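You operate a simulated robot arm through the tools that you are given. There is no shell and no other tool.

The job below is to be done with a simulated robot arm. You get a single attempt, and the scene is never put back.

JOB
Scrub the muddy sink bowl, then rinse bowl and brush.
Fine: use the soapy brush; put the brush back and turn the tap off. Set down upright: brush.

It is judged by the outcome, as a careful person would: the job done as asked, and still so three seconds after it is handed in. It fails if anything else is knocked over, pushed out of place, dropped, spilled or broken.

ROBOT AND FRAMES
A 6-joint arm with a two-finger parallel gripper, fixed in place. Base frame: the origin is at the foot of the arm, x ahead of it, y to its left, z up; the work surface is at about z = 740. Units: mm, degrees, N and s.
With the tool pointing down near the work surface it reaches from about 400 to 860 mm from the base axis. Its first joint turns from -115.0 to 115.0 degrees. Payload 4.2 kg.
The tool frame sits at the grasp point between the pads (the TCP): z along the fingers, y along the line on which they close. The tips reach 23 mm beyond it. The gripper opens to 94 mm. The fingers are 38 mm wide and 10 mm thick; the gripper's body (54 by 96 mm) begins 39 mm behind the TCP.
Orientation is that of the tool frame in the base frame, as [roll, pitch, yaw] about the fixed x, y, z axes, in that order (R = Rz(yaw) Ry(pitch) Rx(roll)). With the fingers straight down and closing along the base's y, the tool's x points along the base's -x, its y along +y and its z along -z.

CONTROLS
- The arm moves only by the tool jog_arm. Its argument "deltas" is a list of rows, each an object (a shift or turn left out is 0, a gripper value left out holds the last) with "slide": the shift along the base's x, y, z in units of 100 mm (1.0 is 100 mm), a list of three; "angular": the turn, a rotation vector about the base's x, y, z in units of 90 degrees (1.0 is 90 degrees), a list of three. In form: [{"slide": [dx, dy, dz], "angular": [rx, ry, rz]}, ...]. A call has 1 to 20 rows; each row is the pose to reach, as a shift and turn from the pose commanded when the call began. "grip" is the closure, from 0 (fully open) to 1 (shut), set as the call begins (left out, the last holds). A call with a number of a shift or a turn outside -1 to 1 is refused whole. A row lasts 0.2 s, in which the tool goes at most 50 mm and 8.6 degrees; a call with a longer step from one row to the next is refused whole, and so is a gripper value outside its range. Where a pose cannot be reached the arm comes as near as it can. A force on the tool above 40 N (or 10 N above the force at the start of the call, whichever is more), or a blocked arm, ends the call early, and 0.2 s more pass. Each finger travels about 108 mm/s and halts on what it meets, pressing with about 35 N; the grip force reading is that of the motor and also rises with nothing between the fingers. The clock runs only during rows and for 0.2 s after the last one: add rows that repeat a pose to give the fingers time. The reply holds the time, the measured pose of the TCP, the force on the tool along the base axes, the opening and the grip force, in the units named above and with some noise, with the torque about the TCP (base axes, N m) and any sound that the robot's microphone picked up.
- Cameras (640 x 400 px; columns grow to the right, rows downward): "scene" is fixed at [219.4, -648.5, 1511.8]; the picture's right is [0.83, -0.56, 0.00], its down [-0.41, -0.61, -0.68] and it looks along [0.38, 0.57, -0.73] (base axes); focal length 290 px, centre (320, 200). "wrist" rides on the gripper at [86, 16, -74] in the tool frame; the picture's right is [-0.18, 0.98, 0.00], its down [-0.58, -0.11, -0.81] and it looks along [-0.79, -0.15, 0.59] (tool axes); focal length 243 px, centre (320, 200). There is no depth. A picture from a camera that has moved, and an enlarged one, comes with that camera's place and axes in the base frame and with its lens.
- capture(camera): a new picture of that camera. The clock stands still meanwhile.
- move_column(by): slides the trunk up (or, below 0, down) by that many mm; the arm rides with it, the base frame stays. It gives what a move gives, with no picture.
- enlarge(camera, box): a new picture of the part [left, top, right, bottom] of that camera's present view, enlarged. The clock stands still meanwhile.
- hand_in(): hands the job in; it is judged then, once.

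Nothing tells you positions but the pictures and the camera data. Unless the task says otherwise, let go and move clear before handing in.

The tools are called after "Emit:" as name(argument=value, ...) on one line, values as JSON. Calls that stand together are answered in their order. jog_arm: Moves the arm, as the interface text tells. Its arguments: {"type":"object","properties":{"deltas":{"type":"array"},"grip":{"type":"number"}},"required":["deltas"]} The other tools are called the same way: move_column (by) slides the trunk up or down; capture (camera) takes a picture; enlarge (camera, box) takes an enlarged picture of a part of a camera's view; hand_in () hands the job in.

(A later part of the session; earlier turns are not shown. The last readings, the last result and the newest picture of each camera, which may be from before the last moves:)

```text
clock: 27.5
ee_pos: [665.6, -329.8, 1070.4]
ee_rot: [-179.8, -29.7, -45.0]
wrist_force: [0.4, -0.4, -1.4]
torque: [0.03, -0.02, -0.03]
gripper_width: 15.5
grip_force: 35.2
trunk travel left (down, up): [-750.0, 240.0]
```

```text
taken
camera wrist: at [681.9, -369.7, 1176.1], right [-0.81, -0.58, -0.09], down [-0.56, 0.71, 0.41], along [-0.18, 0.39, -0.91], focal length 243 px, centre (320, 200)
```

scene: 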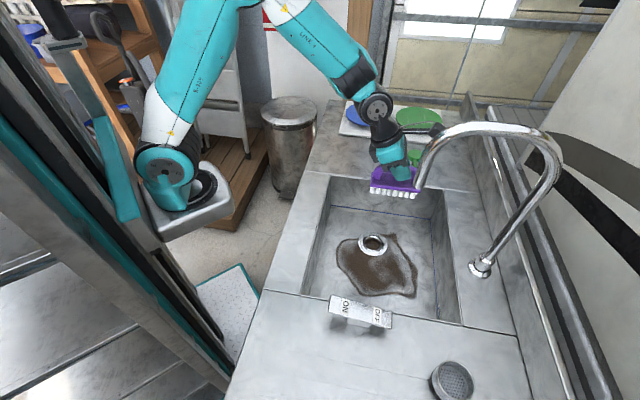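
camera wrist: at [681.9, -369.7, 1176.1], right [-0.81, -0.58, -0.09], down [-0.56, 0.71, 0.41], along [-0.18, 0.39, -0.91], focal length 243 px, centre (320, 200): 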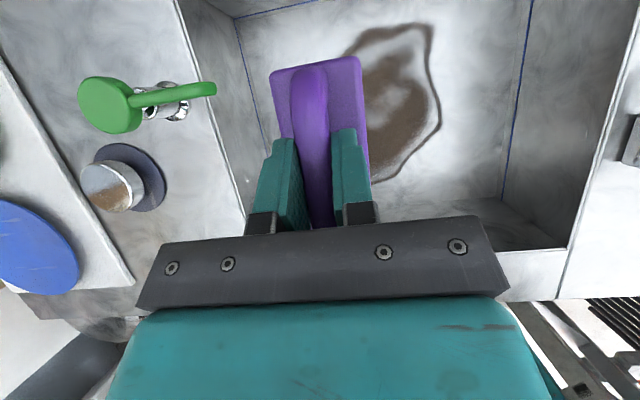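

The wrist camera looks straight down at the brush, bowl and pump. I'll descend into the bowl away from the nozzle, then slide under it.

Emit:
jog_arm(deltas=[{"slide": [0.05, -0.2, -0.2]}, {"slide": [0.06, -0.25, -0.6]}, {"slide": [0.06, -0.25, -1.0]}, {"slide": [0.06, -0.25, -1.0]}], grip=1)

Emit:
jog_arm(deltas=[{"slide": [0, 0, -0.4]}, {"slide": [0, 0, -0.8]}, {"slide": [0, 0, -1.0]}, {"slide": [0, 0, -1.0]}], grip=1)

Emit:
capture(camera="scene")

Emit:
capture(camera="wrist")

```text
clock: 28.5
ee_pos: [674.1, -354.1, 969.6]
ee_rot: [-179.7, -29.7, -45.0]
wrist_force: [-0.6, -1.1, -1.4]
torque: [-0.03, -0.01, -0.01]
gripper_width: 15.3
grip_force: 35.3
trunk travel left (down, up): [-750.0, 240.0]
```

```text
clock: 29.5
ee_pos: [675.3, -355.5, 871.5]
ee_rot: [-179.8, -29.6, -45.0]
wrist_force: [0.6, -1.1, -0.7]
torque: [0.01, -0.05, 0.03]
gripper_width: 15.0
grip_force: 35.1
trunk travel left (down, up): [-750.0, 240.0]
```

```text
taken
```

scene: 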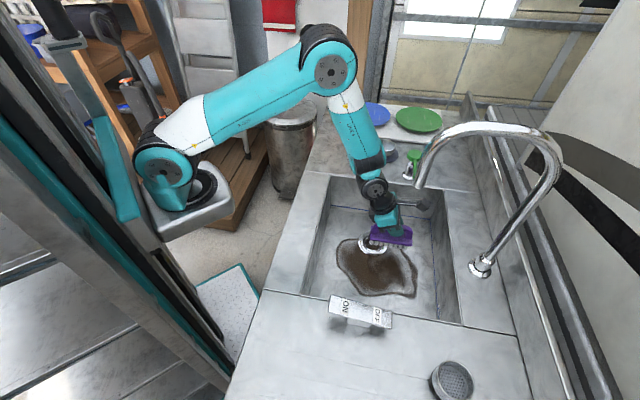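

```text
taken
camera wrist: at [691.0, -395.3, 977.6], right [-0.81, -0.58, -0.09], down [-0.56, 0.71, 0.41], along [-0.17, 0.39, -0.91], focal length 243 px, centre (320, 200)
```

wrist: 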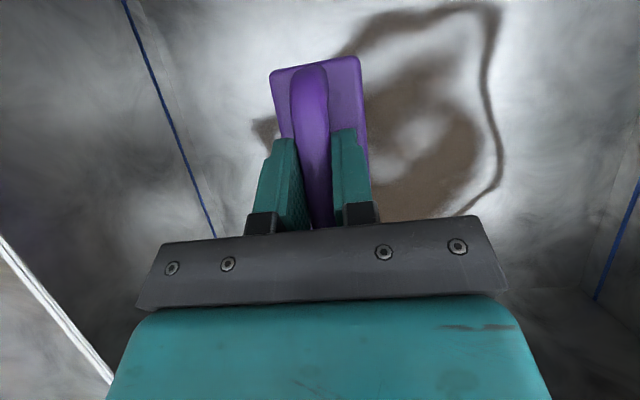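

The brush is inside the bowl and clear of everything. I'll go down to just above the floor, then slide toward the far wall under the nozzle.

Emit:
jog_arm(deltas=[{"slide": [0, 0, -0.2]}, {"slide": [0, 0, -0.4]}, {"slide": [0.2, 0.22, -0.42]}, {"slide": [0.4, 0.43, -0.42]}, {"slide": [0.58, 0.62, -0.42]}, {"slide": [0.58, 0.62, -0.42]}], grip=1)

Emit:
capture(camera="wrist")

Emit:
enlarge(camera="scene", box=[320, 130, 480, 250])

```text
clock: 30.9
ee_pos: [734.8, -293.9, 830.4]
ee_rot: [-179.8, -29.6, -45.1]
wrist_force: [-0.1, -0.5, -1.5]
torque: [0.01, 0.0, 0.0]
gripper_width: 15.0
grip_force: 35.3
trunk travel left (down, up): [-750.0, 240.0]
```

```text
taken
camera wrist: at [750.7, -333.2, 937.4], right [-0.81, -0.58, -0.09], down [-0.56, 0.71, 0.41], along [-0.18, 0.39, -0.91], focal length 243 px, centre (320, 200)
```

wrist: 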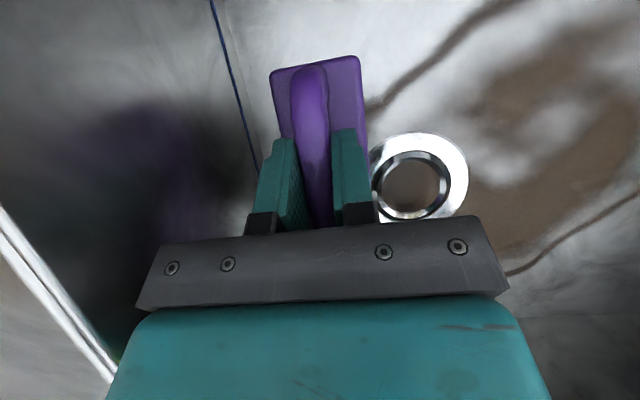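

```text
3.33 times, centred on (400, 190) of scene
camera zoom: at [219.4, -648.5, 1511.8], right [0.83, -0.56, 0.0], down [-0.41, -0.61, -0.68], along [0.38, 0.57, -0.73], focal length 965 px, centre (53, 233)
```

zoom: 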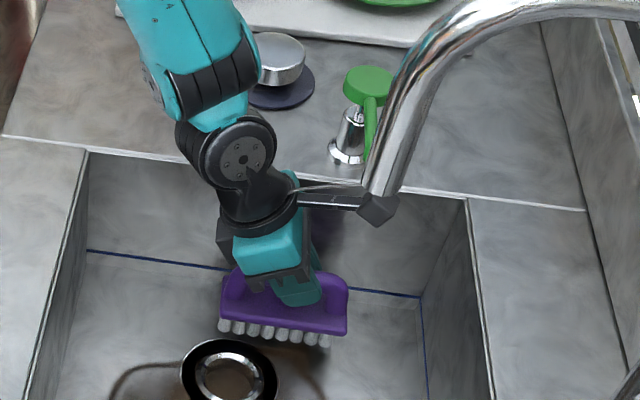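

The brush is under the nozzle area and all clear. I'll lower gently until the bristles meet the floor.

Emit:
jog_arm(deltas=[{"slide": [0, 0, -0.06]}, {"slide": [0, 0, -0.12]}, {"slide": [0, 0, -0.15]}, {"slide": [0, 0, -0.15]}], grip=1)

Emit:
jog_arm(deltas=[{"slide": [0, 0, -0.02]}, {"slide": [0, 0, -0.03]}, {"slide": [0, 0, -0.03]}], grip=1)

```text
clock: 31.9
ee_pos: [732.7, -294.0, 814.7]
ee_rot: [-179.7, -29.7, -45.0]
wrist_force: [0.2, -1.0, -0.5]
torque: [-0.01, -0.01, -0.04]
gripper_width: 15.3
grip_force: 34.6
trunk travel left (down, up): [-750.0, 240.0]
```

```text
clock: 32.7
ee_pos: [732.0, -294.1, 811.3]
ee_rot: [-179.8, -29.7, -45.0]
wrist_force: [-1.0, -0.8, 12.9]
torque: [0.47, 0.48, 0.03]
gripper_width: 15.2
grip_force: 35.5
trunk travel left (down, up): [-750.0, 240.0]
```

The bristles touched the floor at TCP z of about 812. I'll ease off 1 mm and open the fingers slightly to leave the brush standing.

Emit:
jog_arm(deltas=[{"slide": [0, 0, 0.012]}, {"slide": [0, 0, 0.012]}], grip=1)

Emit:
jog_arm(deltas=[{"slide": [0, 0, 0]}, {"slide": [0, 0, 0]}, {"slide": [0, 0, 0]}], grip=0.57)

Emit:
capture(camera="wrist")

```text
clock: 33.3
ee_pos: [732.6, -294.5, 812.5]
ee_rot: [-179.8, -29.6, -45.0]
wrist_force: [-0.8, -1.0, 1.7]
torque: [-0.2, -0.18, -0.06]
gripper_width: 15.2
grip_force: 34.4
trunk travel left (down, up): [-750.0, 240.0]
```

```text
clock: 34.1
ee_pos: [731.8, -294.4, 811.8]
ee_rot: [-179.8, -29.7, -45.1]
wrist_force: [0.5, 0.7, 0.0]
torque: [-0.03, 0.01, 0.0]
gripper_width: 40.5
grip_force: 0.1
trunk travel left (down, up): [-750.0, 240.0]
```

```text
taken
camera wrist: at [748.5, -334.0, 918.7], right [-0.81, -0.58, -0.09], down [-0.56, 0.71, 0.41], along [-0.18, 0.39, -0.91], focal length 243 px, centre (320, 200)
```

wrist: 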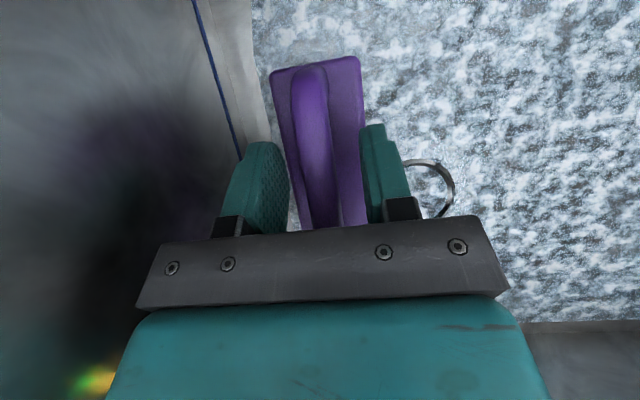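

The bowl floor suddenly looks covered in a whitish, foamy texture. I'll check what happened from the scene camera.

Emit:
capture(camera="scene")

Emit:
enlarge(camera="scene", box=[300, 150, 480, 320])

```text
taken
```

scene: 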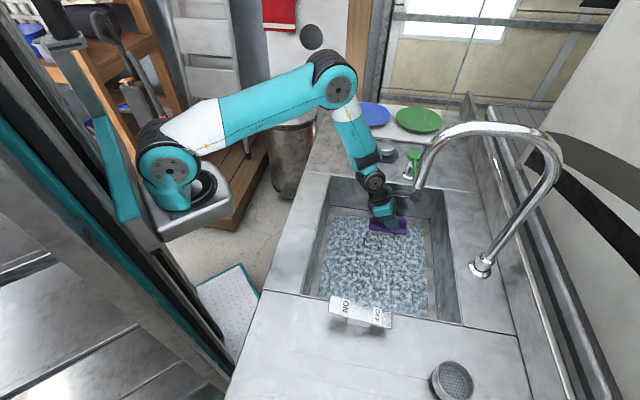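

```text
2.35 times, centred on (390, 235) of scene
camera zoom: at [219.4, -648.5, 1511.8], right [0.83, -0.56, 0.0], down [-0.41, -0.61, -0.68], along [0.38, 0.57, -0.73], focal length 681 px, centre (155, 118)
```

zoom: 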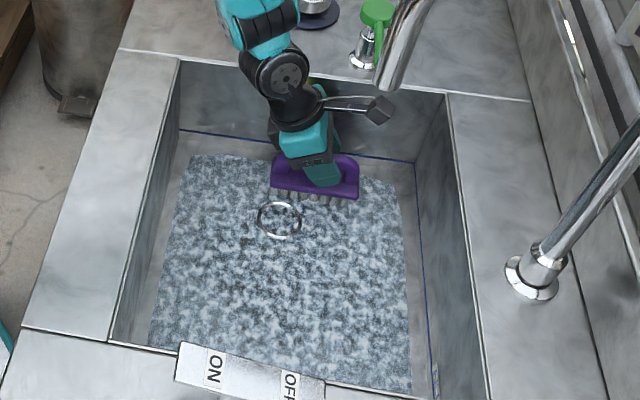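

The bowl is now covered in suds: touching the soaped floor with the brush made foam. To be sure the brush itself is soapy, I'll leave it standing under the nozzle and pump once more. First I'll slide the fingers off along the bar and rise.

Emit:
jog_arm(deltas=[{"slide": [-0.1, 0.1, 0.01]}, {"slide": [-0.25, 0.25, 0.02]}, {"slide": [-0.43, 0.43, 0.03]}, {"slide": [-0.43, 0.43, 0.1]}, {"slide": [-0.43, 0.43, 0.4]}, {"slide": [-0.43, 0.43, 0.8]}, {"slide": [-0.43, 0.43, 1.0]}, {"slide": [-0.43, 0.43, 1.0]}], grip=0.57)

Emit:
capture(camera="wrist")

Emit:
enlarge(camera="scene", box=[300, 150, 480, 260])

```text
clock: 35.9
ee_pos: [688.7, -250.6, 913.5]
ee_rot: [-179.8, -29.7, -45.1]
wrist_force: [0.6, 0.5, -0.6]
torque: [-0.02, -0.03, 0.01]
gripper_width: 40.3
grip_force: 0.0
trunk travel left (down, up): [-750.0, 240.0]
```

```text
taken
camera wrist: at [705.2, -290.4, 1019.3], right [-0.81, -0.58, -0.09], down [-0.56, 0.71, 0.41], along [-0.18, 0.39, -0.91], focal length 243 px, centre (320, 200)
```

wrist: 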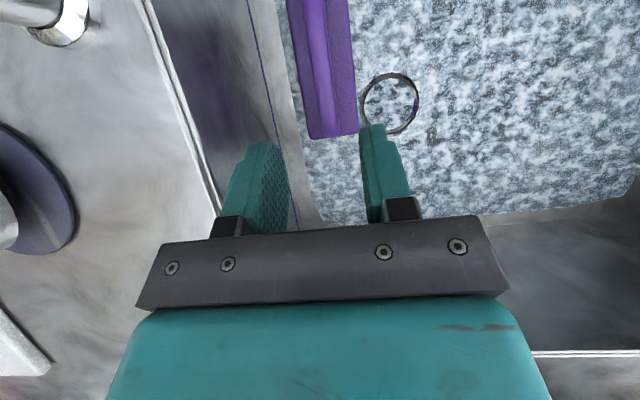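

```text
3.56 times, centred on (390, 205) of scene
camera zoom: at [219.4, -648.5, 1511.8], right [0.83, -0.56, 0.0], down [-0.41, -0.61, -0.68], along [0.38, 0.57, -0.73], focal length 1029 px, centre (71, 182)
```

zoom: 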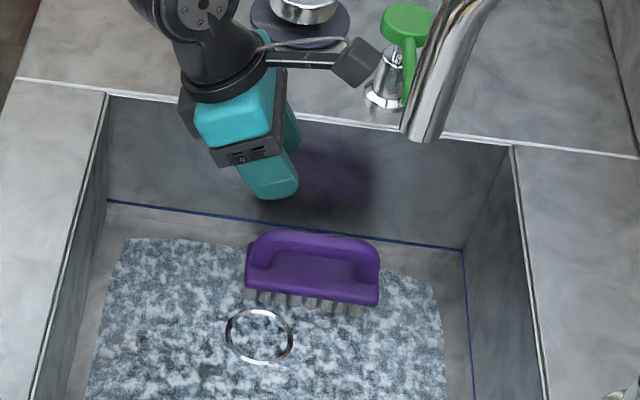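

The brush stands upright in the suds under the nozzle. I'll rise, close the fingers and move above the pump head again.

Emit:
jog_arm(deltas=[{"slide": [0, 0, 0.4]}, {"slide": [0, 0, 0.8]}, {"slide": [0, 0, 1.0]}, {"slide": [0, 0, 1.0]}], grip=1)

Emit:
jog_arm(deltas=[{"slide": [0.1, 0.0, 0.3]}, {"slide": [0.4, 0.03, 0.55]}, {"slide": [0.8, 0.06, 0.55]}, {"slide": [1.0, 0.07, 0.55]}, {"slide": [1.0, 0.07, 0.55]}], grip=1)

Emit:
capture(camera="wrist")

Emit:
enlarge(camera="scene", box=[340, 70, 500, 190])

```text
clock: 36.9
ee_pos: [688.8, -250.8, 1012.5]
ee_rot: [-179.8, -29.5, -45.1]
wrist_force: [-0.2, 0.2, -0.7]
torque: [-0.01, 0.02, 0.01]
gripper_width: 0.1
grip_force: 35.0
trunk travel left (down, up): [-750.0, 240.0]
```

```text
clock: 38.1
ee_pos: [788.0, -243.5, 1066.5]
ee_rot: [-179.9, -29.5, -45.0]
wrist_force: [-0.6, 0.0, -0.4]
torque: [0.01, 0.0, -0.01]
gripper_width: 0.1
grip_force: 34.7
trunk travel left (down, up): [-750.0, 240.0]
```

```text
taken
camera wrist: at [804.3, -282.7, 1172.9], right [-0.81, -0.58, -0.09], down [-0.56, 0.71, 0.41], along [-0.18, 0.39, -0.91], focal length 243 px, centre (320, 200)
```

wrist: 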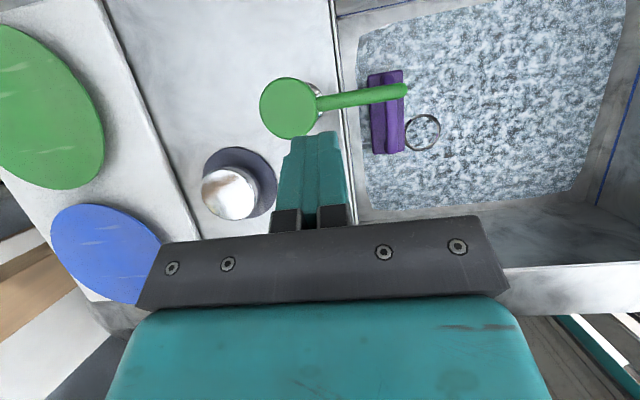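

```text
3.33 times, centred on (420, 130) of scene
camera zoom: at [219.4, -648.5, 1511.8], right [0.83, -0.56, 0.0], down [-0.41, -0.61, -0.68], along [0.38, 0.57, -0.73], focal length 965 px, centre (-13, 433)
```

zoom: 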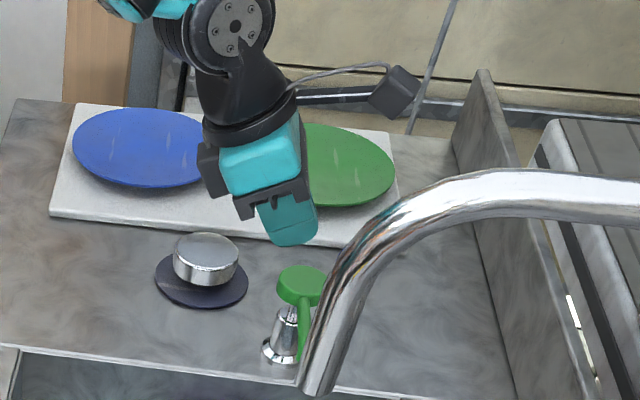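

The nozzle tip overlaps the brush in this view. I'll move over the pump head and lower to just above it.

Emit:
jog_arm(deltas=[{"slide": [0.34, -0.02, 0]}, {"slide": [0.34, -0.02, -0.2]}, {"slide": [0.34, -0.02, -0.45]}, {"slide": [0.34, -0.02, -0.45]}], grip=1)

Emit:
capture(camera="wrist")

Emit:
enlarge(camera="scene", box=[340, 70, 500, 190])

```text
clock: 39.1
ee_pos: [821.1, -246.9, 1023.3]
ee_rot: [-179.8, -29.7, -44.9]
wrist_force: [0.5, 0.1, 0.8]
torque: [0.01, 0.02, 0.02]
gripper_width: 0.1
grip_force: 35.2
trunk travel left (down, up): [-750.0, 240.0]
```

```text
taken
camera wrist: at [838.0, -285.8, 1129.5], right [-0.81, -0.58, -0.09], down [-0.56, 0.71, 0.41], along [-0.18, 0.39, -0.91], focal length 243 px, centre (320, 200)
```

wrist: 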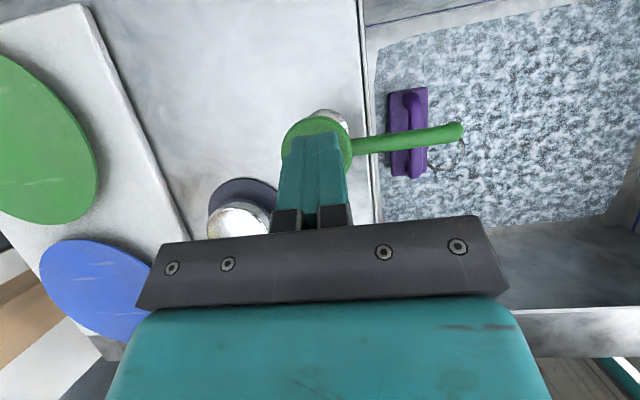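

```text
3.33 times, centred on (420, 130) of scene
camera zoom: at [219.4, -648.5, 1511.8], right [0.83, -0.56, 0.0], down [-0.41, -0.61, -0.68], along [0.38, 0.57, -0.73], focal length 965 px, centre (-13, 433)
```

zoom: 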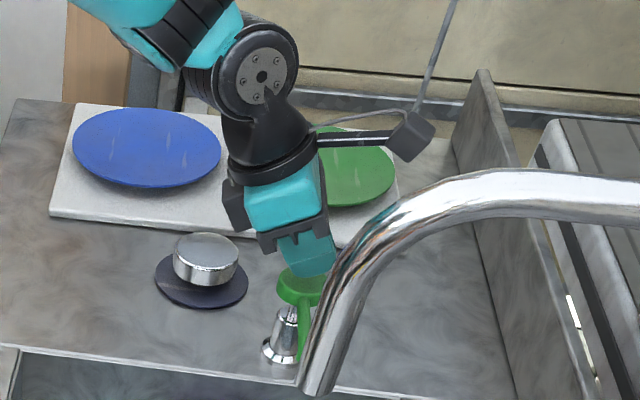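

Aligned over the head. I'll press it down now.

Emit:
jog_arm(deltas=[{"slide": [0, 0, -0.06]}, {"slide": [0, 0, -0.12]}, {"slide": [0, 0, -0.16]}, {"slide": [0, 0, -0.2]}, {"slide": [0, 0, -0.24]}, {"slide": [0, 0, -0.27]}, {"slide": [0, 0, -0.27]}], grip=1)

Emit:
capture(camera="wrist")

Emit:
enlarge(camera="wrist", box=[340, 60, 500, 190])

```text
clock: 40.8
ee_pos: [825.5, -247.8, 1002.2]
ee_rot: [-179.4, -30.4, -45.2]
wrist_force: [-3.4, 1.2, 17.7]
torque: [0.04, 0.15, 0.0]
gripper_width: 0.2
grip_force: 35.6
trunk travel left (down, up): [-750.0, 240.0]
stopped in row 7: the force on the tool passed its limit at 40 N (the readings are from after the stop); the commanded pose is now the measured one
```

```text
taken
camera wrist: at [840.6, -286.2, 1109.6], right [-0.81, -0.58, -0.1], down [-0.57, 0.72, 0.4], along [-0.16, 0.38, -0.91], focal length 243 px, centre (320, 200)
```

wrist: 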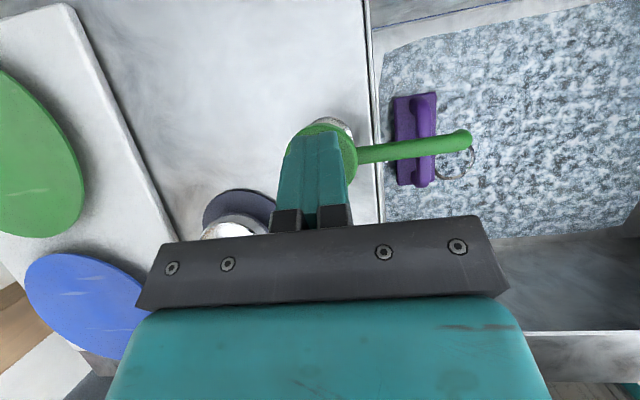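

```text
3.08 times, centred on (420, 125) of wrist
camera zoom: at [840.6, -286.2, 1109.6], right [-0.81, -0.58, -0.1], down [-0.57, 0.72, 0.4], along [-0.16, 0.38, -0.91], focal length 746 px, centre (12, 431)
```

zoom: 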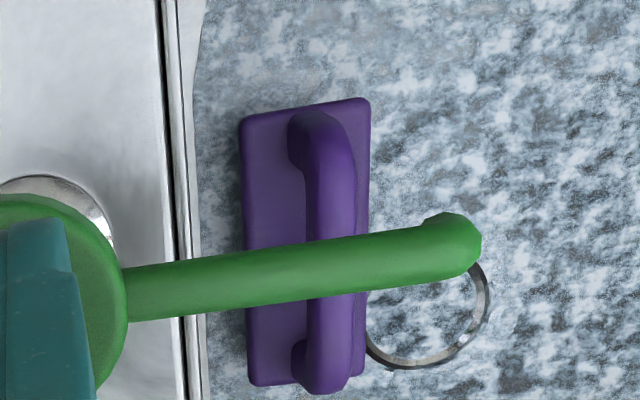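

The pump was pressed to its stop again. I'll lift off and look at the brush for soap.

Emit:
jog_arm(deltas=[{"slide": [0, 0, 0.1]}, {"slide": [0, 0, 0.3]}, {"slide": [0, 0, 0.6]}, {"slide": [0, 0, 0.6]}], grip=1)

Emit:
enlarge(camera="wrist", box=[320, 40, 500, 170])

Emit:
enlarge(camera="scene", box=[350, 190, 430, 250])

```text
clock: 41.8
ee_pos: [825.8, -245.8, 1060.3]
ee_rot: [-179.5, -29.9, -45.1]
wrist_force: [0.1, 0.2, 0.3]
torque: [-0.01, 0.0, 0.0]
gripper_width: 0.0
grip_force: 35.2
trunk travel left (down, up): [-750.0, 240.0]
```

```text
3.08 times, centred on (410, 105) of wrist
camera zoom: at [841.2, -284.4, 1167.0], right [-0.81, -0.58, -0.1], down [-0.57, 0.72, 0.41], along [-0.17, 0.39, -0.91], focal length 746 px, centre (43, 492)
```

zoom: 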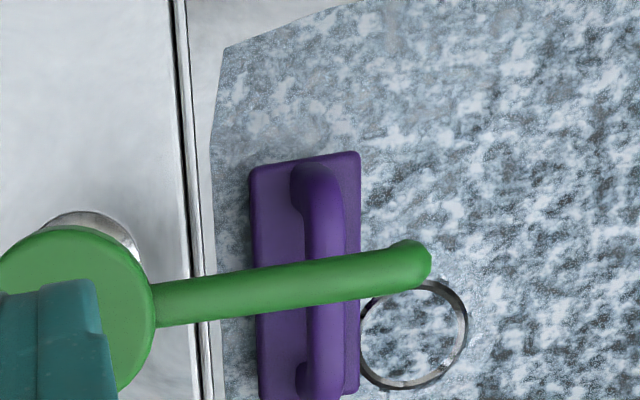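

```text
6.67 times, centred on (390, 220) of scene
camera zoom: at [219.4, -648.5, 1511.8], right [0.83, -0.56, 0.0], down [-0.41, -0.61, -0.68], along [0.38, 0.57, -0.73], focal length 1930 px, centre (-147, 67)
```

zoom: 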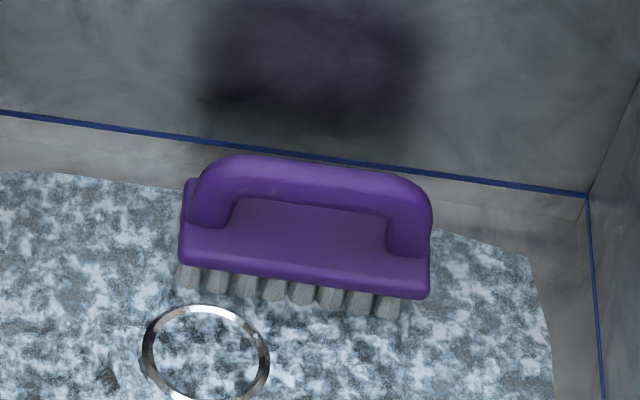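

The brush stands unmoved in suds, and no separate soap blob is visible on it. I'll go back the way I came and regrasp the brush.

Emit:
jog_arm(deltas=[{"slide": [-0.4, 0.0, 0.05]}, {"slide": [-0.8, 0.0, 0.05]}, {"slide": [-1.0, -0.02, 0.0]}], grip=1)

Emit:
jog_arm(deltas=[{"slide": [-0.37, -0.02, 0.0]}, {"slide": [-0.37, -0.02, -0.4]}, {"slide": [-0.37, -0.03, -0.8]}, {"slide": [-0.37, -0.03, -1.0]}, {"slide": [-0.37, -0.03, -1.0]}], grip=0.57)

Emit:
capture(camera="wrist")

```text
clock: 42.6
ee_pos: [725.7, -249.6, 1060.4]
ee_rot: [-179.6, -29.9, -45.1]
wrist_force: [0.1, 0.1, -0.2]
torque: [-0.02, 0.03, 0.01]
gripper_width: 0.0
grip_force: 35.5
trunk travel left (down, up): [-750.0, 240.0]
```

```text
clock: 43.8
ee_pos: [686.2, -249.7, 959.8]
ee_rot: [-179.6, -30.0, -45.1]
wrist_force: [0.1, 0.0, -0.1]
torque: [-0.02, -0.01, 0.02]
gripper_width: 40.4
grip_force: 0.1
trunk travel left (down, up): [-750.0, 240.0]
```

```text
taken
camera wrist: at [702.8, -289.8, 1066.4], right [-0.81, -0.58, -0.1], down [-0.57, 0.72, 0.41], along [-0.17, 0.38, -0.91], focal length 243 px, centre (320, 200)
```

wrist: 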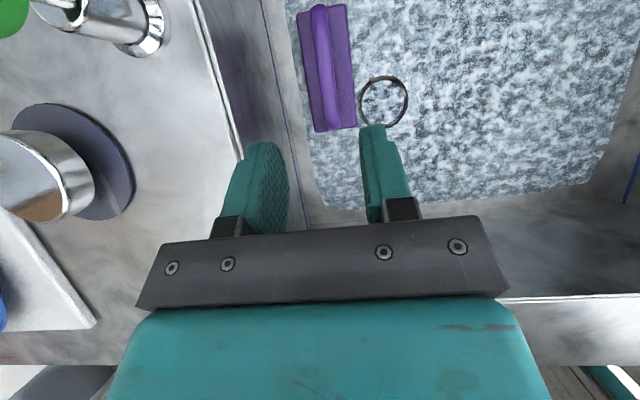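

Alignment matches my exit path. I'll descend beside the handle and slide onto the bar.

Emit:
jog_arm(deltas=[{"slide": [0.02, 0, -0.4]}, {"slide": [0.02, 0, -0.8]}, {"slide": [0.02, 0, -1.0]}, {"slide": [0.02, 0, -1.0]}], grip=0.57)

Emit:
jog_arm(deltas=[{"slide": [0, 0, -0.25]}, {"slide": [0, 0, -0.44]}, {"slide": [0.15, -0.15, -0.45]}, {"slide": [0.32, -0.32, -0.46]}, {"slide": [0.44, -0.44, -0.47]}, {"slide": [0.44, -0.44, -0.47]}], grip=0.57)

Emit:
capture(camera="wrist")

```text
clock: 44.8
ee_pos: [687.4, -249.6, 857.8]
ee_rot: [-179.6, -29.9, -45.1]
wrist_force: [-0.3, -0.4, 0.4]
torque: [-0.01, -0.02, 0.0]
gripper_width: 40.5
grip_force: 0.1
trunk travel left (down, up): [-750.0, 240.0]
```

```text
clock: 46.2
ee_pos: [733.6, -296.5, 810.6]
ee_rot: [-179.7, -29.9, -45.1]
wrist_force: [-0.2, 0.3, 1.2]
torque: [-0.01, 0.01, 0.03]
gripper_width: 40.2
grip_force: 0.0
trunk travel left (down, up): [-750.0, 240.0]
```

```text
taken
camera wrist: at [748.9, -336.3, 917.5], right [-0.81, -0.58, -0.1], down [-0.57, 0.72, 0.41], along [-0.17, 0.39, -0.91], focal length 243 px, centre (320, 200)
```

wrist: 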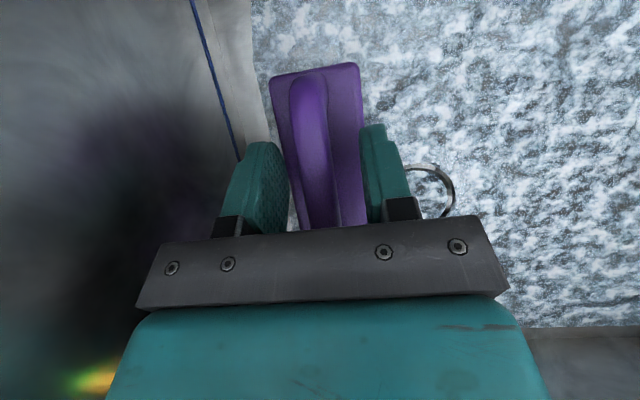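

The fingers straddle the bar again. I'll adjust up 1.5 mm and close.

Emit:
jog_arm(deltas=[{"slide": [0, 0, 0.015]}, {"slide": [0, 0, 0.015]}], grip=0.57)

Emit:
jog_arm(deltas=[{"slide": [0, 0, 0]}, {"slide": [0, 0, 0]}, {"slide": [0, 0, 0]}, {"slide": [0, 0, 0]}], grip=1)

Emit:
capture(camera="wrist")

```text
clock: 46.8
ee_pos: [732.8, -296.1, 813.4]
ee_rot: [-179.6, -30.0, -45.1]
wrist_force: [0.4, -0.7, 1.3]
torque: [-0.05, 0.01, 0.02]
gripper_width: 40.5
grip_force: 0.0
trunk travel left (down, up): [-750.0, 240.0]
```

```text
clock: 47.8
ee_pos: [733.0, -296.1, 813.7]
ee_rot: [-179.6, -30.0, -45.1]
wrist_force: [0.6, 1.1, -0.3]
torque: [-0.03, -0.06, -0.01]
gripper_width: 15.6
grip_force: 34.6
trunk travel left (down, up): [-750.0, 240.0]
```

```text
taken
camera wrist: at [748.6, -335.9, 919.8], right [-0.81, -0.58, -0.1], down [-0.57, 0.72, 0.41], along [-0.17, 0.39, -0.91], focal length 243 px, centre (320, 200)
```

wrist: 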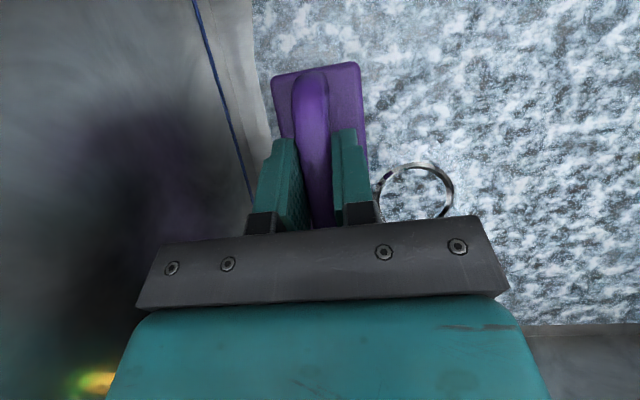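

The brush is gripped again at floor contact. I'll start scrubbing with light pressure along the far strip of the bowl.

Emit:
jog_arm(deltas=[{"slide": [0, 0, -0.02]}, {"slide": [0.21, -0.21, -0.02]}, {"slide": [0, 0, -0.02]}, {"slide": [-0.21, 0.21, -0.02]}, {"slide": [-0.42, 0.42, -0.02]}, {"slide": [-0.64, 0.64, -0.02]}, {"slide": [-0.42, 0.42, -0.02]}, {"slide": [-0.21, 0.21, -0.02]}, {"slide": [0, 0, -0.02]}, {"slide": [0.21, -0.21, -0.02]}, {"slide": [0, 0, -0.02]}], grip=1)

Emit:
capture(camera="wrist")

Emit:
enlarge(camera="scene", box=[300, 170, 480, 320])

```text
clock: 50.2
ee_pos: [733.8, -296.8, 813.8]
ee_rot: [-179.4, -30.1, -45.2]
wrist_force: [3.7, -0.1, 10.8]
torque: [-0.49, -0.63, 0.07]
gripper_width: 15.3
grip_force: 35.5
trunk travel left (down, up): [-750.0, 240.0]
```

```text
taken
camera wrist: at [749.4, -336.0, 919.6], right [-0.81, -0.58, -0.1], down [-0.57, 0.72, 0.41], along [-0.17, 0.38, -0.91], focal length 243 px, centre (320, 200)
```

wrist: 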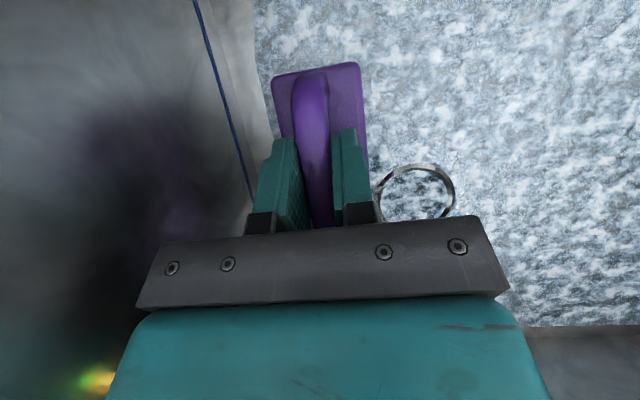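

```text
2.67 times, centred on (390, 245) of scene
camera zoom: at [219.4, -648.5, 1511.8], right [0.83, -0.56, 0.0], down [-0.41, -0.61, -0.68], along [0.38, 0.57, -0.73], focal length 772 px, centre (133, 80)
```

zoom: 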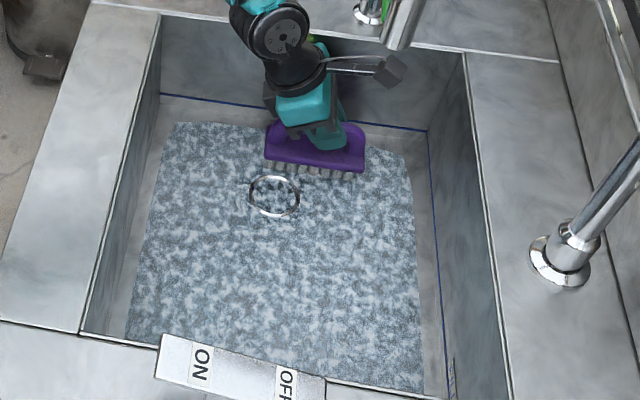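

The light scrub works and the suds are thickening. Next I'll work past the drain ring along the right side, slightly raised so the bristles don't catch the flange.

Emit:
jog_arm(deltas=[{"slide": [0, 0, 0.03]}, {"slide": [0.21, -0.21, 0.03]}, {"slide": [0.0, -0.42, 0.03]}, {"slide": [-0.22, -0.64, 0.03]}, {"slide": [-0.43, -0.85, 0.03]}, {"slide": [-0.56, -0.99, 0.03]}, {"slide": [-0.56, -0.99, 0.03]}], grip=1)

Emit:
jog_arm(deltas=[{"slide": [-0.2, -0.2, 0.0]}, {"slide": [-0.2, -0.2, -0.03]}, {"slide": [-0.2, -0.2, -0.04]}], grip=1)

Emit:
capture(camera="scene")

Emit:
capture(camera="wrist")

```text
clock: 51.8
ee_pos: [678.8, -395.2, 816.5]
ee_rot: [-179.6, -29.9, -45.1]
wrist_force: [-0.2, 0.0, -1.1]
torque: [-0.01, 0.04, 0.0]
gripper_width: 15.2
grip_force: 35.5
trunk travel left (down, up): [-750.0, 240.0]
```

```text
clock: 52.6
ee_pos: [658.8, -414.1, 813.4]
ee_rot: [-179.5, -30.1, -45.1]
wrist_force: [-0.6, 3.5, 11.3]
torque: [0.24, 0.23, -0.02]
gripper_width: 15.1
grip_force: 35.3
trunk travel left (down, up): [-750.0, 240.0]
```

```text
taken
```

scene: 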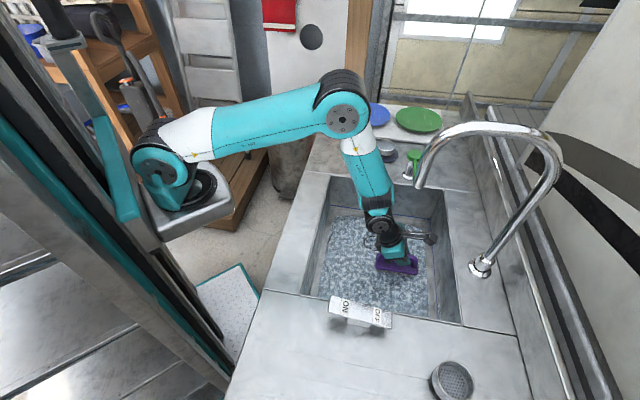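

```text
taken
camera wrist: at [672.8, -454.1, 919.6], right [-0.81, -0.58, -0.1], down [-0.57, 0.72, 0.41], along [-0.17, 0.38, -0.91], focal length 243 px, centre (320, 200)
```

wrist: 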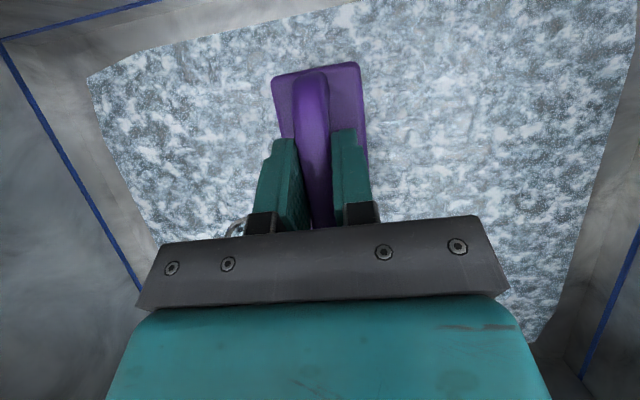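

Contact is light at about 11 N and the wrist stays well clear of the spout. I'll continue with long strokes across the bowl's middle.

Emit:
jog_arm(deltas=[{"slide": [-0.23, 0.23, 0.0]}, {"slide": [-0.46, 0.46, 0.0]}, {"slide": [-0.7, 0.7, 0.0]}, {"slide": [-0.93, 0.93, 0.0]}, {"slide": [-0.99, 0.78, 0.0]}, {"slide": [-0.81, 0.6, 0.0]}, {"slide": [-0.57, 0.36, 0.0]}, {"slide": [-0.34, 0.13, 0.0]}, {"slide": [-0.11, -0.11, 0.0]}, {"slide": [-0.21, -0.21, 0.0]}], grip=1)

Emit:
capture(camera="wrist")

```text
clock: 54.8
ee_pos: [638.2, -435.3, 811.8]
ee_rot: [-179.5, -30.3, -45.4]
wrist_force: [6.0, 3.1, 23.2]
torque: [0.32, 0.13, -0.08]
gripper_width: 15.4
grip_force: 35.1
trunk travel left (down, up): [-750.0, 240.0]
```

```text
taken
camera wrist: at [652.4, -473.2, 919.3], right [-0.81, -0.58, -0.1], down [-0.57, 0.72, 0.4], along [-0.16, 0.38, -0.91], focal length 243 px, centre (320, 200)
```

wrist: 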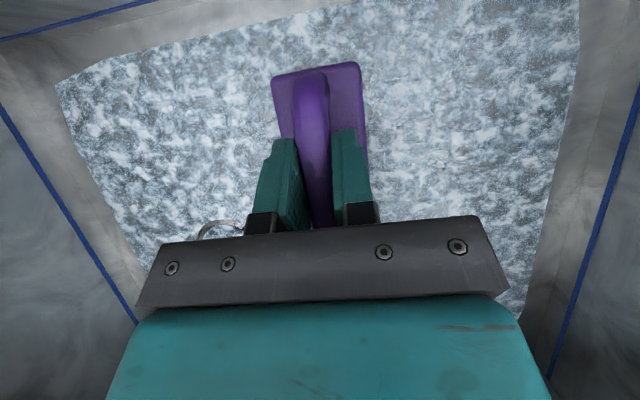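

Pressure rose to about 23 N, so I'll lift 1 mm and keep stroking toward the near side.

Emit:
jog_arm(deltas=[{"slide": [0, 0, 0.012]}, {"slide": [-0.23, 0.23, 0.012]}, {"slide": [-0.46, 0.46, 0.012]}, {"slide": [-0.7, 0.7, 0.012]}, {"slide": [-0.93, 0.93, 0.012]}, {"slide": [-0.99, 0.78, 0.012]}, {"slide": [-0.81, 0.6, 0.012]}, {"slide": [-0.57, 0.36, 0.012]}, {"slide": [-0.34, 0.13, 0.012]}, {"slide": [-0.11, -0.11, 0.012]}, {"slide": [-0.21, -0.21, 0.012]}], grip=1)

Emit:
enlarge(camera="scene", box=[300, 170, 480, 320])

Emit:
capture(camera="wrist")

```text
clock: 57.2
ee_pos: [632.2, -436.7, 810.6]
ee_rot: [-179.7, -30.2, -45.8]
wrist_force: [5.0, 3.3, 14.7]
torque: [-0.45, -0.66, 0.23]
gripper_width: 15.2
grip_force: 35.2
out of reach, approached as far as the arm can: row 8, 9, 10, 11
trunk travel left (down, up): [-750.0, 240.0]
```

```text
2.67 times, centred on (390, 245) of scene
camera zoom: at [219.4, -648.5, 1511.8], right [0.83, -0.56, 0.0], down [-0.41, -0.61, -0.68], along [0.38, 0.57, -0.73], focal length 772 px, centre (133, 80)
```

zoom: 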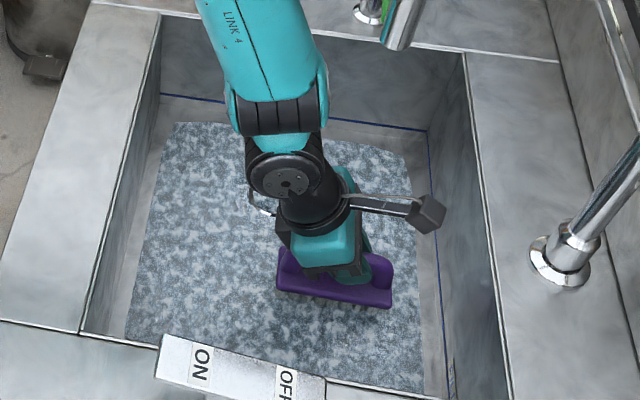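

```text
taken
camera wrist: at [646.2, -475.6, 918.6], right [-0.81, -0.57, -0.1], down [-0.56, 0.72, 0.4], along [-0.16, 0.38, -0.91], focal length 243 px, centre (320, 200)
```

wrist: 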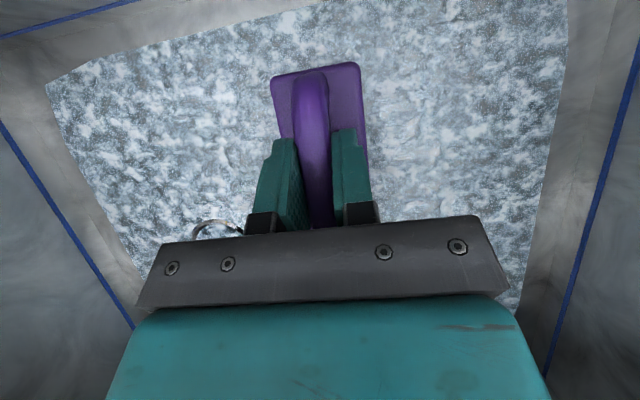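

The last rows hit a wrist-rotation limit because the brush yaw is too close to the arm's azimuth there. I'll turn the brush 12° and carry on with the near part of the bowl.

Emit:
jog_arm(deltas=[{"slide": [0, 0, 0.04], "angular": [0, 0, -0.04]}, {"slide": [0, 0, 0.05], "angular": [0, 0, -0.09]}, {"slide": [0, 0, 0.05], "angular": [0, 0, -0.134]}, {"slide": [0, 0, 0.05], "angular": [0, 0, -0.134]}], grip=1)

Emit:
capture(camera="wrist")

```text
clock: 58.2
ee_pos: [629.0, -438.8, 816.6]
ee_rot: [-179.6, -29.8, -57.1]
wrist_force: [0.2, 0.1, -1.1]
torque: [-0.03, 0.0, 0.02]
gripper_width: 15.6
grip_force: 35.1
trunk travel left (down, up): [-750.0, 240.0]
```

```text
taken
camera wrist: at [636.2, -480.4, 922.5], right [-0.91, -0.4, -0.1], down [-0.4, 0.82, 0.41], along [-0.08, 0.41, -0.91], focal length 243 px, centre (320, 200)
```

wrist: 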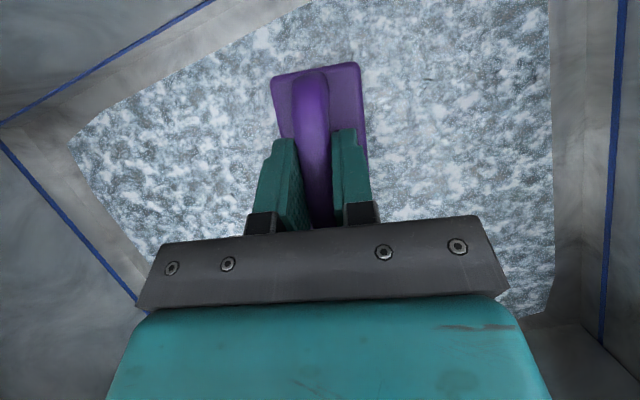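

Now scrubbing the near portion of the mud area.

Emit:
jog_arm(deltas=[{"slide": [0, 0, -0.04]}, {"slide": [-0.18, -0.18, -0.04]}, {"slide": [-0.41, 0.06, -0.04]}, {"slide": [-0.64, 0.29, -0.04]}, {"slide": [-0.88, 0.52, -0.04]}, {"slide": [-0.95, 0.25, -0.04]}, {"slide": [-0.78, 0.07, -0.04]}, {"slide": [-0.57, -0.14, -0.04]}, {"slide": [-0.35, -0.35, -0.04]}, {"slide": [-0.21, -0.21, -0.04]}, {"slide": [-0.07, -0.07, -0.04]}], grip=1)

Emit:
enlarge(camera="scene", box=[300, 170, 480, 320])

Emit:
capture(camera="wrist")

```text
clock: 60.6
ee_pos: [622.5, -445.7, 810.9]
ee_rot: [-179.6, -30.0, -57.2]
wrist_force: [0.5, -0.1, -1.3]
torque: [-0.02, 0.01, 0.04]
gripper_width: 15.4
grip_force: 34.7
trunk travel left (down, up): [-750.0, 240.0]
```

```text
2.67 times, centred on (390, 245) of scene
camera zoom: at [219.4, -648.5, 1511.8], right [0.83, -0.56, 0.0], down [-0.41, -0.61, -0.68], along [0.38, 0.57, -0.73], focal length 772 px, centre (133, 80)
```

zoom: 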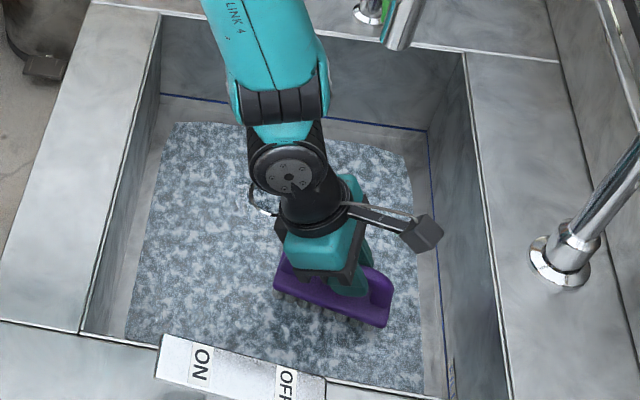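

```text
taken
camera wrist: at [628.4, -487.1, 919.0], right [-0.91, -0.4, -0.1], down [-0.4, 0.82, 0.41], along [-0.08, 0.41, -0.91], focal length 243 px, centre (320, 200)
```

wrist: 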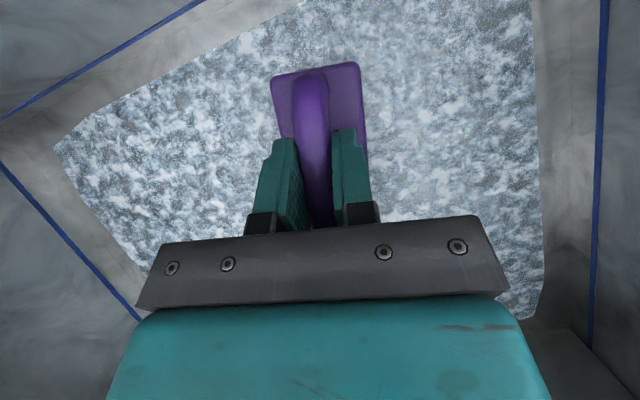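

There is no contact force at this height, so the bricklike grip slipped up slightly or the floor is a little lower here. I'll step down until the bristles touch again.

Emit:
jog_arm(deltas=[{"slide": [0, 0, -0.01]}, {"slide": [0, 0, -0.02]}], grip=1)

Emit:
jog_arm(deltas=[{"slide": [0, 0, -0.01]}, {"slide": [0, 0, -0.015]}], grip=1)

```text
clock: 61.2
ee_pos: [621.7, -446.4, 812.2]
ee_rot: [-179.7, -30.1, -57.2]
wrist_force: [-3.2, 2.1, 11.4]
torque: [-0.34, -0.08, -0.05]
gripper_width: 15.6
grip_force: 34.7
trunk travel left (down, up): [-750.0, 240.0]
```

```text
clock: 61.8
ee_pos: [622.7, -445.4, 812.2]
ee_rot: [-179.5, -30.3, -57.2]
wrist_force: [-2.0, 6.1, 28.8]
torque: [-0.2, -0.11, -0.04]
gripper_width: 15.5
grip_force: 35.0
trunk travel left (down, up): [-750.0, 240.0]
```

Contact is back. I'll ease to about 11 N and redo the near-side strokes with real contact.

Emit:
jog_arm(deltas=[{"slide": [0, 0, 0.014]}, {"slide": [-0.23, 0.23, 0.014]}, {"slide": [-0.47, 0.47, 0.014]}, {"slide": [-0.7, 0.7, 0.014]}, {"slide": [-0.88, 0.74, 0.014]}, {"slide": [-0.88, 0.52, 0.014]}, {"slide": [-0.64, 0.29, 0.014]}, {"slide": [-0.41, 0.06, 0.014]}, {"slide": [-0.18, -0.18, 0.014]}, {"slide": [-0.32, -0.32, 0.014]}, {"slide": [-0.55, -0.09, 0.014]}, {"slide": [-0.79, 0.15, 0.014]}, {"slide": [-0.95, 0.32, 0.014]}, {"slide": [-0.79, 0.15, 0.014]}, {"slide": [-0.55, -0.09, 0.014]}, {"slide": [-0.32, -0.32, 0.014]}, {"slide": [-0.14, -0.14, 0.014]}, {"slide": [0, 0, 0.014]}], grip=1)

Emit:
enlarge(camera="scene", box=[300, 170, 480, 320])

Emit:
capture(camera="wrist")

```text
clock: 65.6
ee_pos: [623.3, -442.9, 811.2]
ee_rot: [-179.5, -30.1, -57.2]
wrist_force: [-1.0, -1.7, 10.2]
torque: [-0.4, -0.25, 0.01]
gripper_width: 15.1
grip_force: 35.1
trunk travel left (down, up): [-750.0, 240.0]
```

```text
2.67 times, centred on (390, 245) of scene
camera zoom: at [219.4, -648.5, 1511.8], right [0.83, -0.56, 0.0], down [-0.41, -0.61, -0.68], along [0.38, 0.57, -0.73], focal length 772 px, centre (133, 80)
```

zoom: 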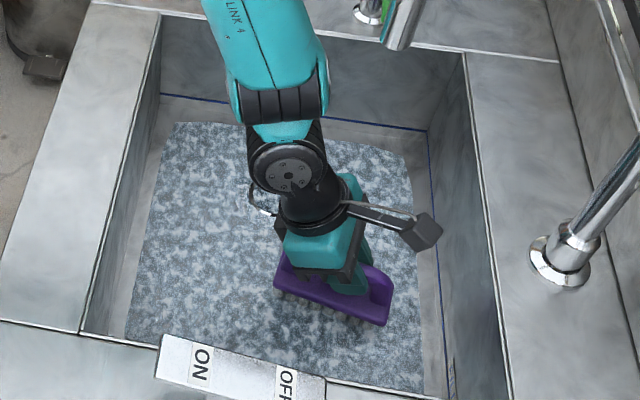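

```text
taken
camera wrist: at [629.8, -485.2, 917.8], right [-0.91, -0.4, -0.1], down [-0.41, 0.82, 0.41], along [-0.08, 0.41, -0.91], focal length 243 px, centre (320, 200)
```

wrist: 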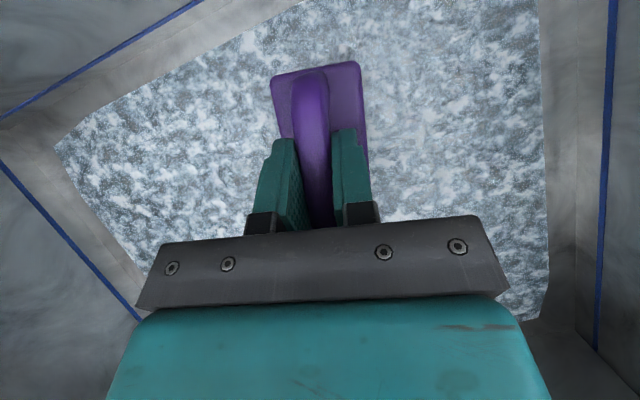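

Scrubbing contact is steady at about 10 N. The area around the drain is left, so I'll raise a little and measure the flange height before brushing over it.

Emit:
jog_arm(deltas=[{"slide": [0, 0, 0.07]}, {"slide": [0.09, 0.33, 0.07]}, {"slide": [0.18, 0.67, 0.07]}], grip=1)

Emit:
jog_arm(deltas=[{"slide": [0.09, 0.33, 0.0]}, {"slide": [0.17, 0.67, 0.0]}, {"slide": [0.17, 0.67, -0.01]}, {"slide": [0.17, 0.67, -0.02]}], grip=1)

Emit:
capture(camera="wrist")

```text
clock: 66.4
ee_pos: [640.5, -378.0, 815.8]
ee_rot: [-179.6, -30.0, -57.2]
wrist_force: [0.0, -0.2, -1.2]
torque: [-0.01, 0.02, 0.04]
gripper_width: 15.3
grip_force: 34.9
trunk travel left (down, up): [-750.0, 240.0]
```

```text
clock: 67.4
ee_pos: [656.6, -309.0, 815.1]
ee_rot: [-179.6, -30.0, -57.2]
wrist_force: [0.4, -0.4, -1.8]
torque: [-0.03, -0.03, 0.01]
gripper_width: 15.5
grip_force: 35.4
trunk travel left (down, up): [-750.0, 240.0]
```

```text
taken
camera wrist: at [664.1, -351.5, 921.4], right [-0.91, -0.4, -0.1], down [-0.4, 0.82, 0.41], along [-0.08, 0.41, -0.91], focal length 243 px, centre (320, 200)
```

wrist: 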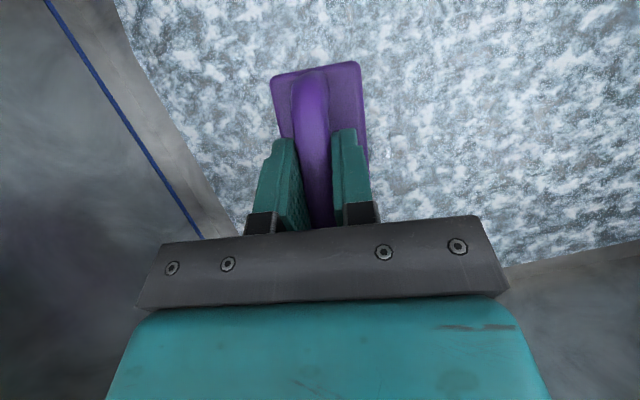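

Directly over the drain with no contact yet. I'll keep lowering slowly.

Emit:
jog_arm(deltas=[{"slide": [0, 0, -0.01]}, {"slide": [0, 0, -0.02]}], grip=1)

Emit:
jog_arm(deltas=[{"slide": [0, 0, -0.01]}, {"slide": [0, 0, -0.015]}], grip=1)

```text
clock: 68.0
ee_pos: [656.0, -310.5, 812.7]
ee_rot: [-179.6, -30.1, -57.2]
wrist_force: [0.4, -0.1, -1.4]
torque: [0.01, -0.03, 0.0]
gripper_width: 15.6
grip_force: 34.5
trunk travel left (down, up): [-750.0, 240.0]
```

```text
clock: 68.6
ee_pos: [656.8, -310.4, 811.8]
ee_rot: [-179.7, -30.0, -57.1]
wrist_force: [-0.3, -0.7, -1.4]
torque: [-0.01, -0.03, 0.02]
gripper_width: 15.5
grip_force: 34.8
trunk travel left (down, up): [-750.0, 240.0]
```

The flange is flush, so I can stroke freely over the drain. I'll scrub the whole far-middle band.

Emit:
jog_arm(deltas=[{"slide": [0, 0, -0.018]}, {"slide": [0.21, -0.21, -0.018]}, {"slide": [0.49, -0.49, -0.018]}, {"slide": [0.32, -0.67, -0.018]}, {"slide": [0.07, -0.42, -0.018]}, {"slide": [-0.18, -0.18, -0.018]}, {"slide": [-0.39, 0.03, -0.018]}, {"slide": [-0.59, 0.24, -0.018]}, {"slide": [-0.42, 0.42, -0.018]}, {"slide": [-0.21, 0.21, -0.018]}, {"slide": [0, 0, -0.018]}, {"slide": [-0.13, 0.3, -0.018]}, {"slide": [-0.24, 0.59, -0.018]}, {"slide": [-0.03, 0.39, -0.018]}, {"slide": [0.18, 0.18, -0.018]}, {"slide": [0.42, -0.07, -0.018]}, {"slide": [0.67, -0.32, -0.018]}, {"slide": [0.81, -0.18, -0.018]}, {"slide": [0.57, 0.07, -0.018]}, {"slide": [0.32, 0.32, -0.018]}], grip=1)

Emit:
capture(camera="wrist")

Emit:
enlarge(camera="scene", box=[300, 170, 480, 320])

```text
clock: 70.9
ee_pos: [639.6, -298.3, 808.9]
ee_rot: [180.0, -28.8, -56.8]
wrist_force: [-13.3, 16.1, 26.1]
torque: [0.38, 0.25, 0.19]
gripper_width: 15.8
grip_force: 34.6
trunk travel left (down, up): [-750.0, 240.0]
stopped in row 11: the force on the tool passed its limit at 68 N (the readings are from after the stop); the commanded pose is now the measured one
```

```text
taken
camera wrist: at [648.9, -340.3, 915.3], right [-0.91, -0.4, -0.09], down [-0.4, 0.81, 0.43], along [-0.1, 0.42, -0.9], focal length 243 px, centre (320, 200)
```

wrist: 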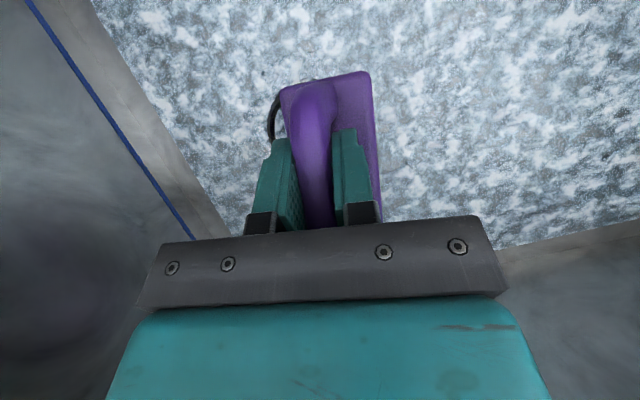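

```text
2.67 times, centred on (390, 245) of scene
camera zoom: at [219.4, -648.5, 1511.8], right [0.83, -0.56, 0.0], down [-0.41, -0.61, -0.68], along [0.38, 0.57, -0.73], focal length 772 px, centre (133, 80)
```

zoom: 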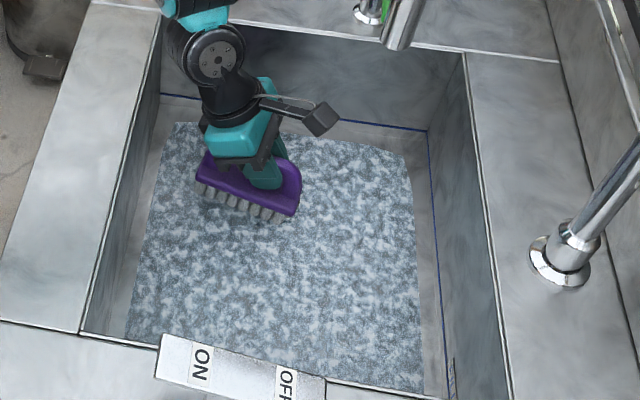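

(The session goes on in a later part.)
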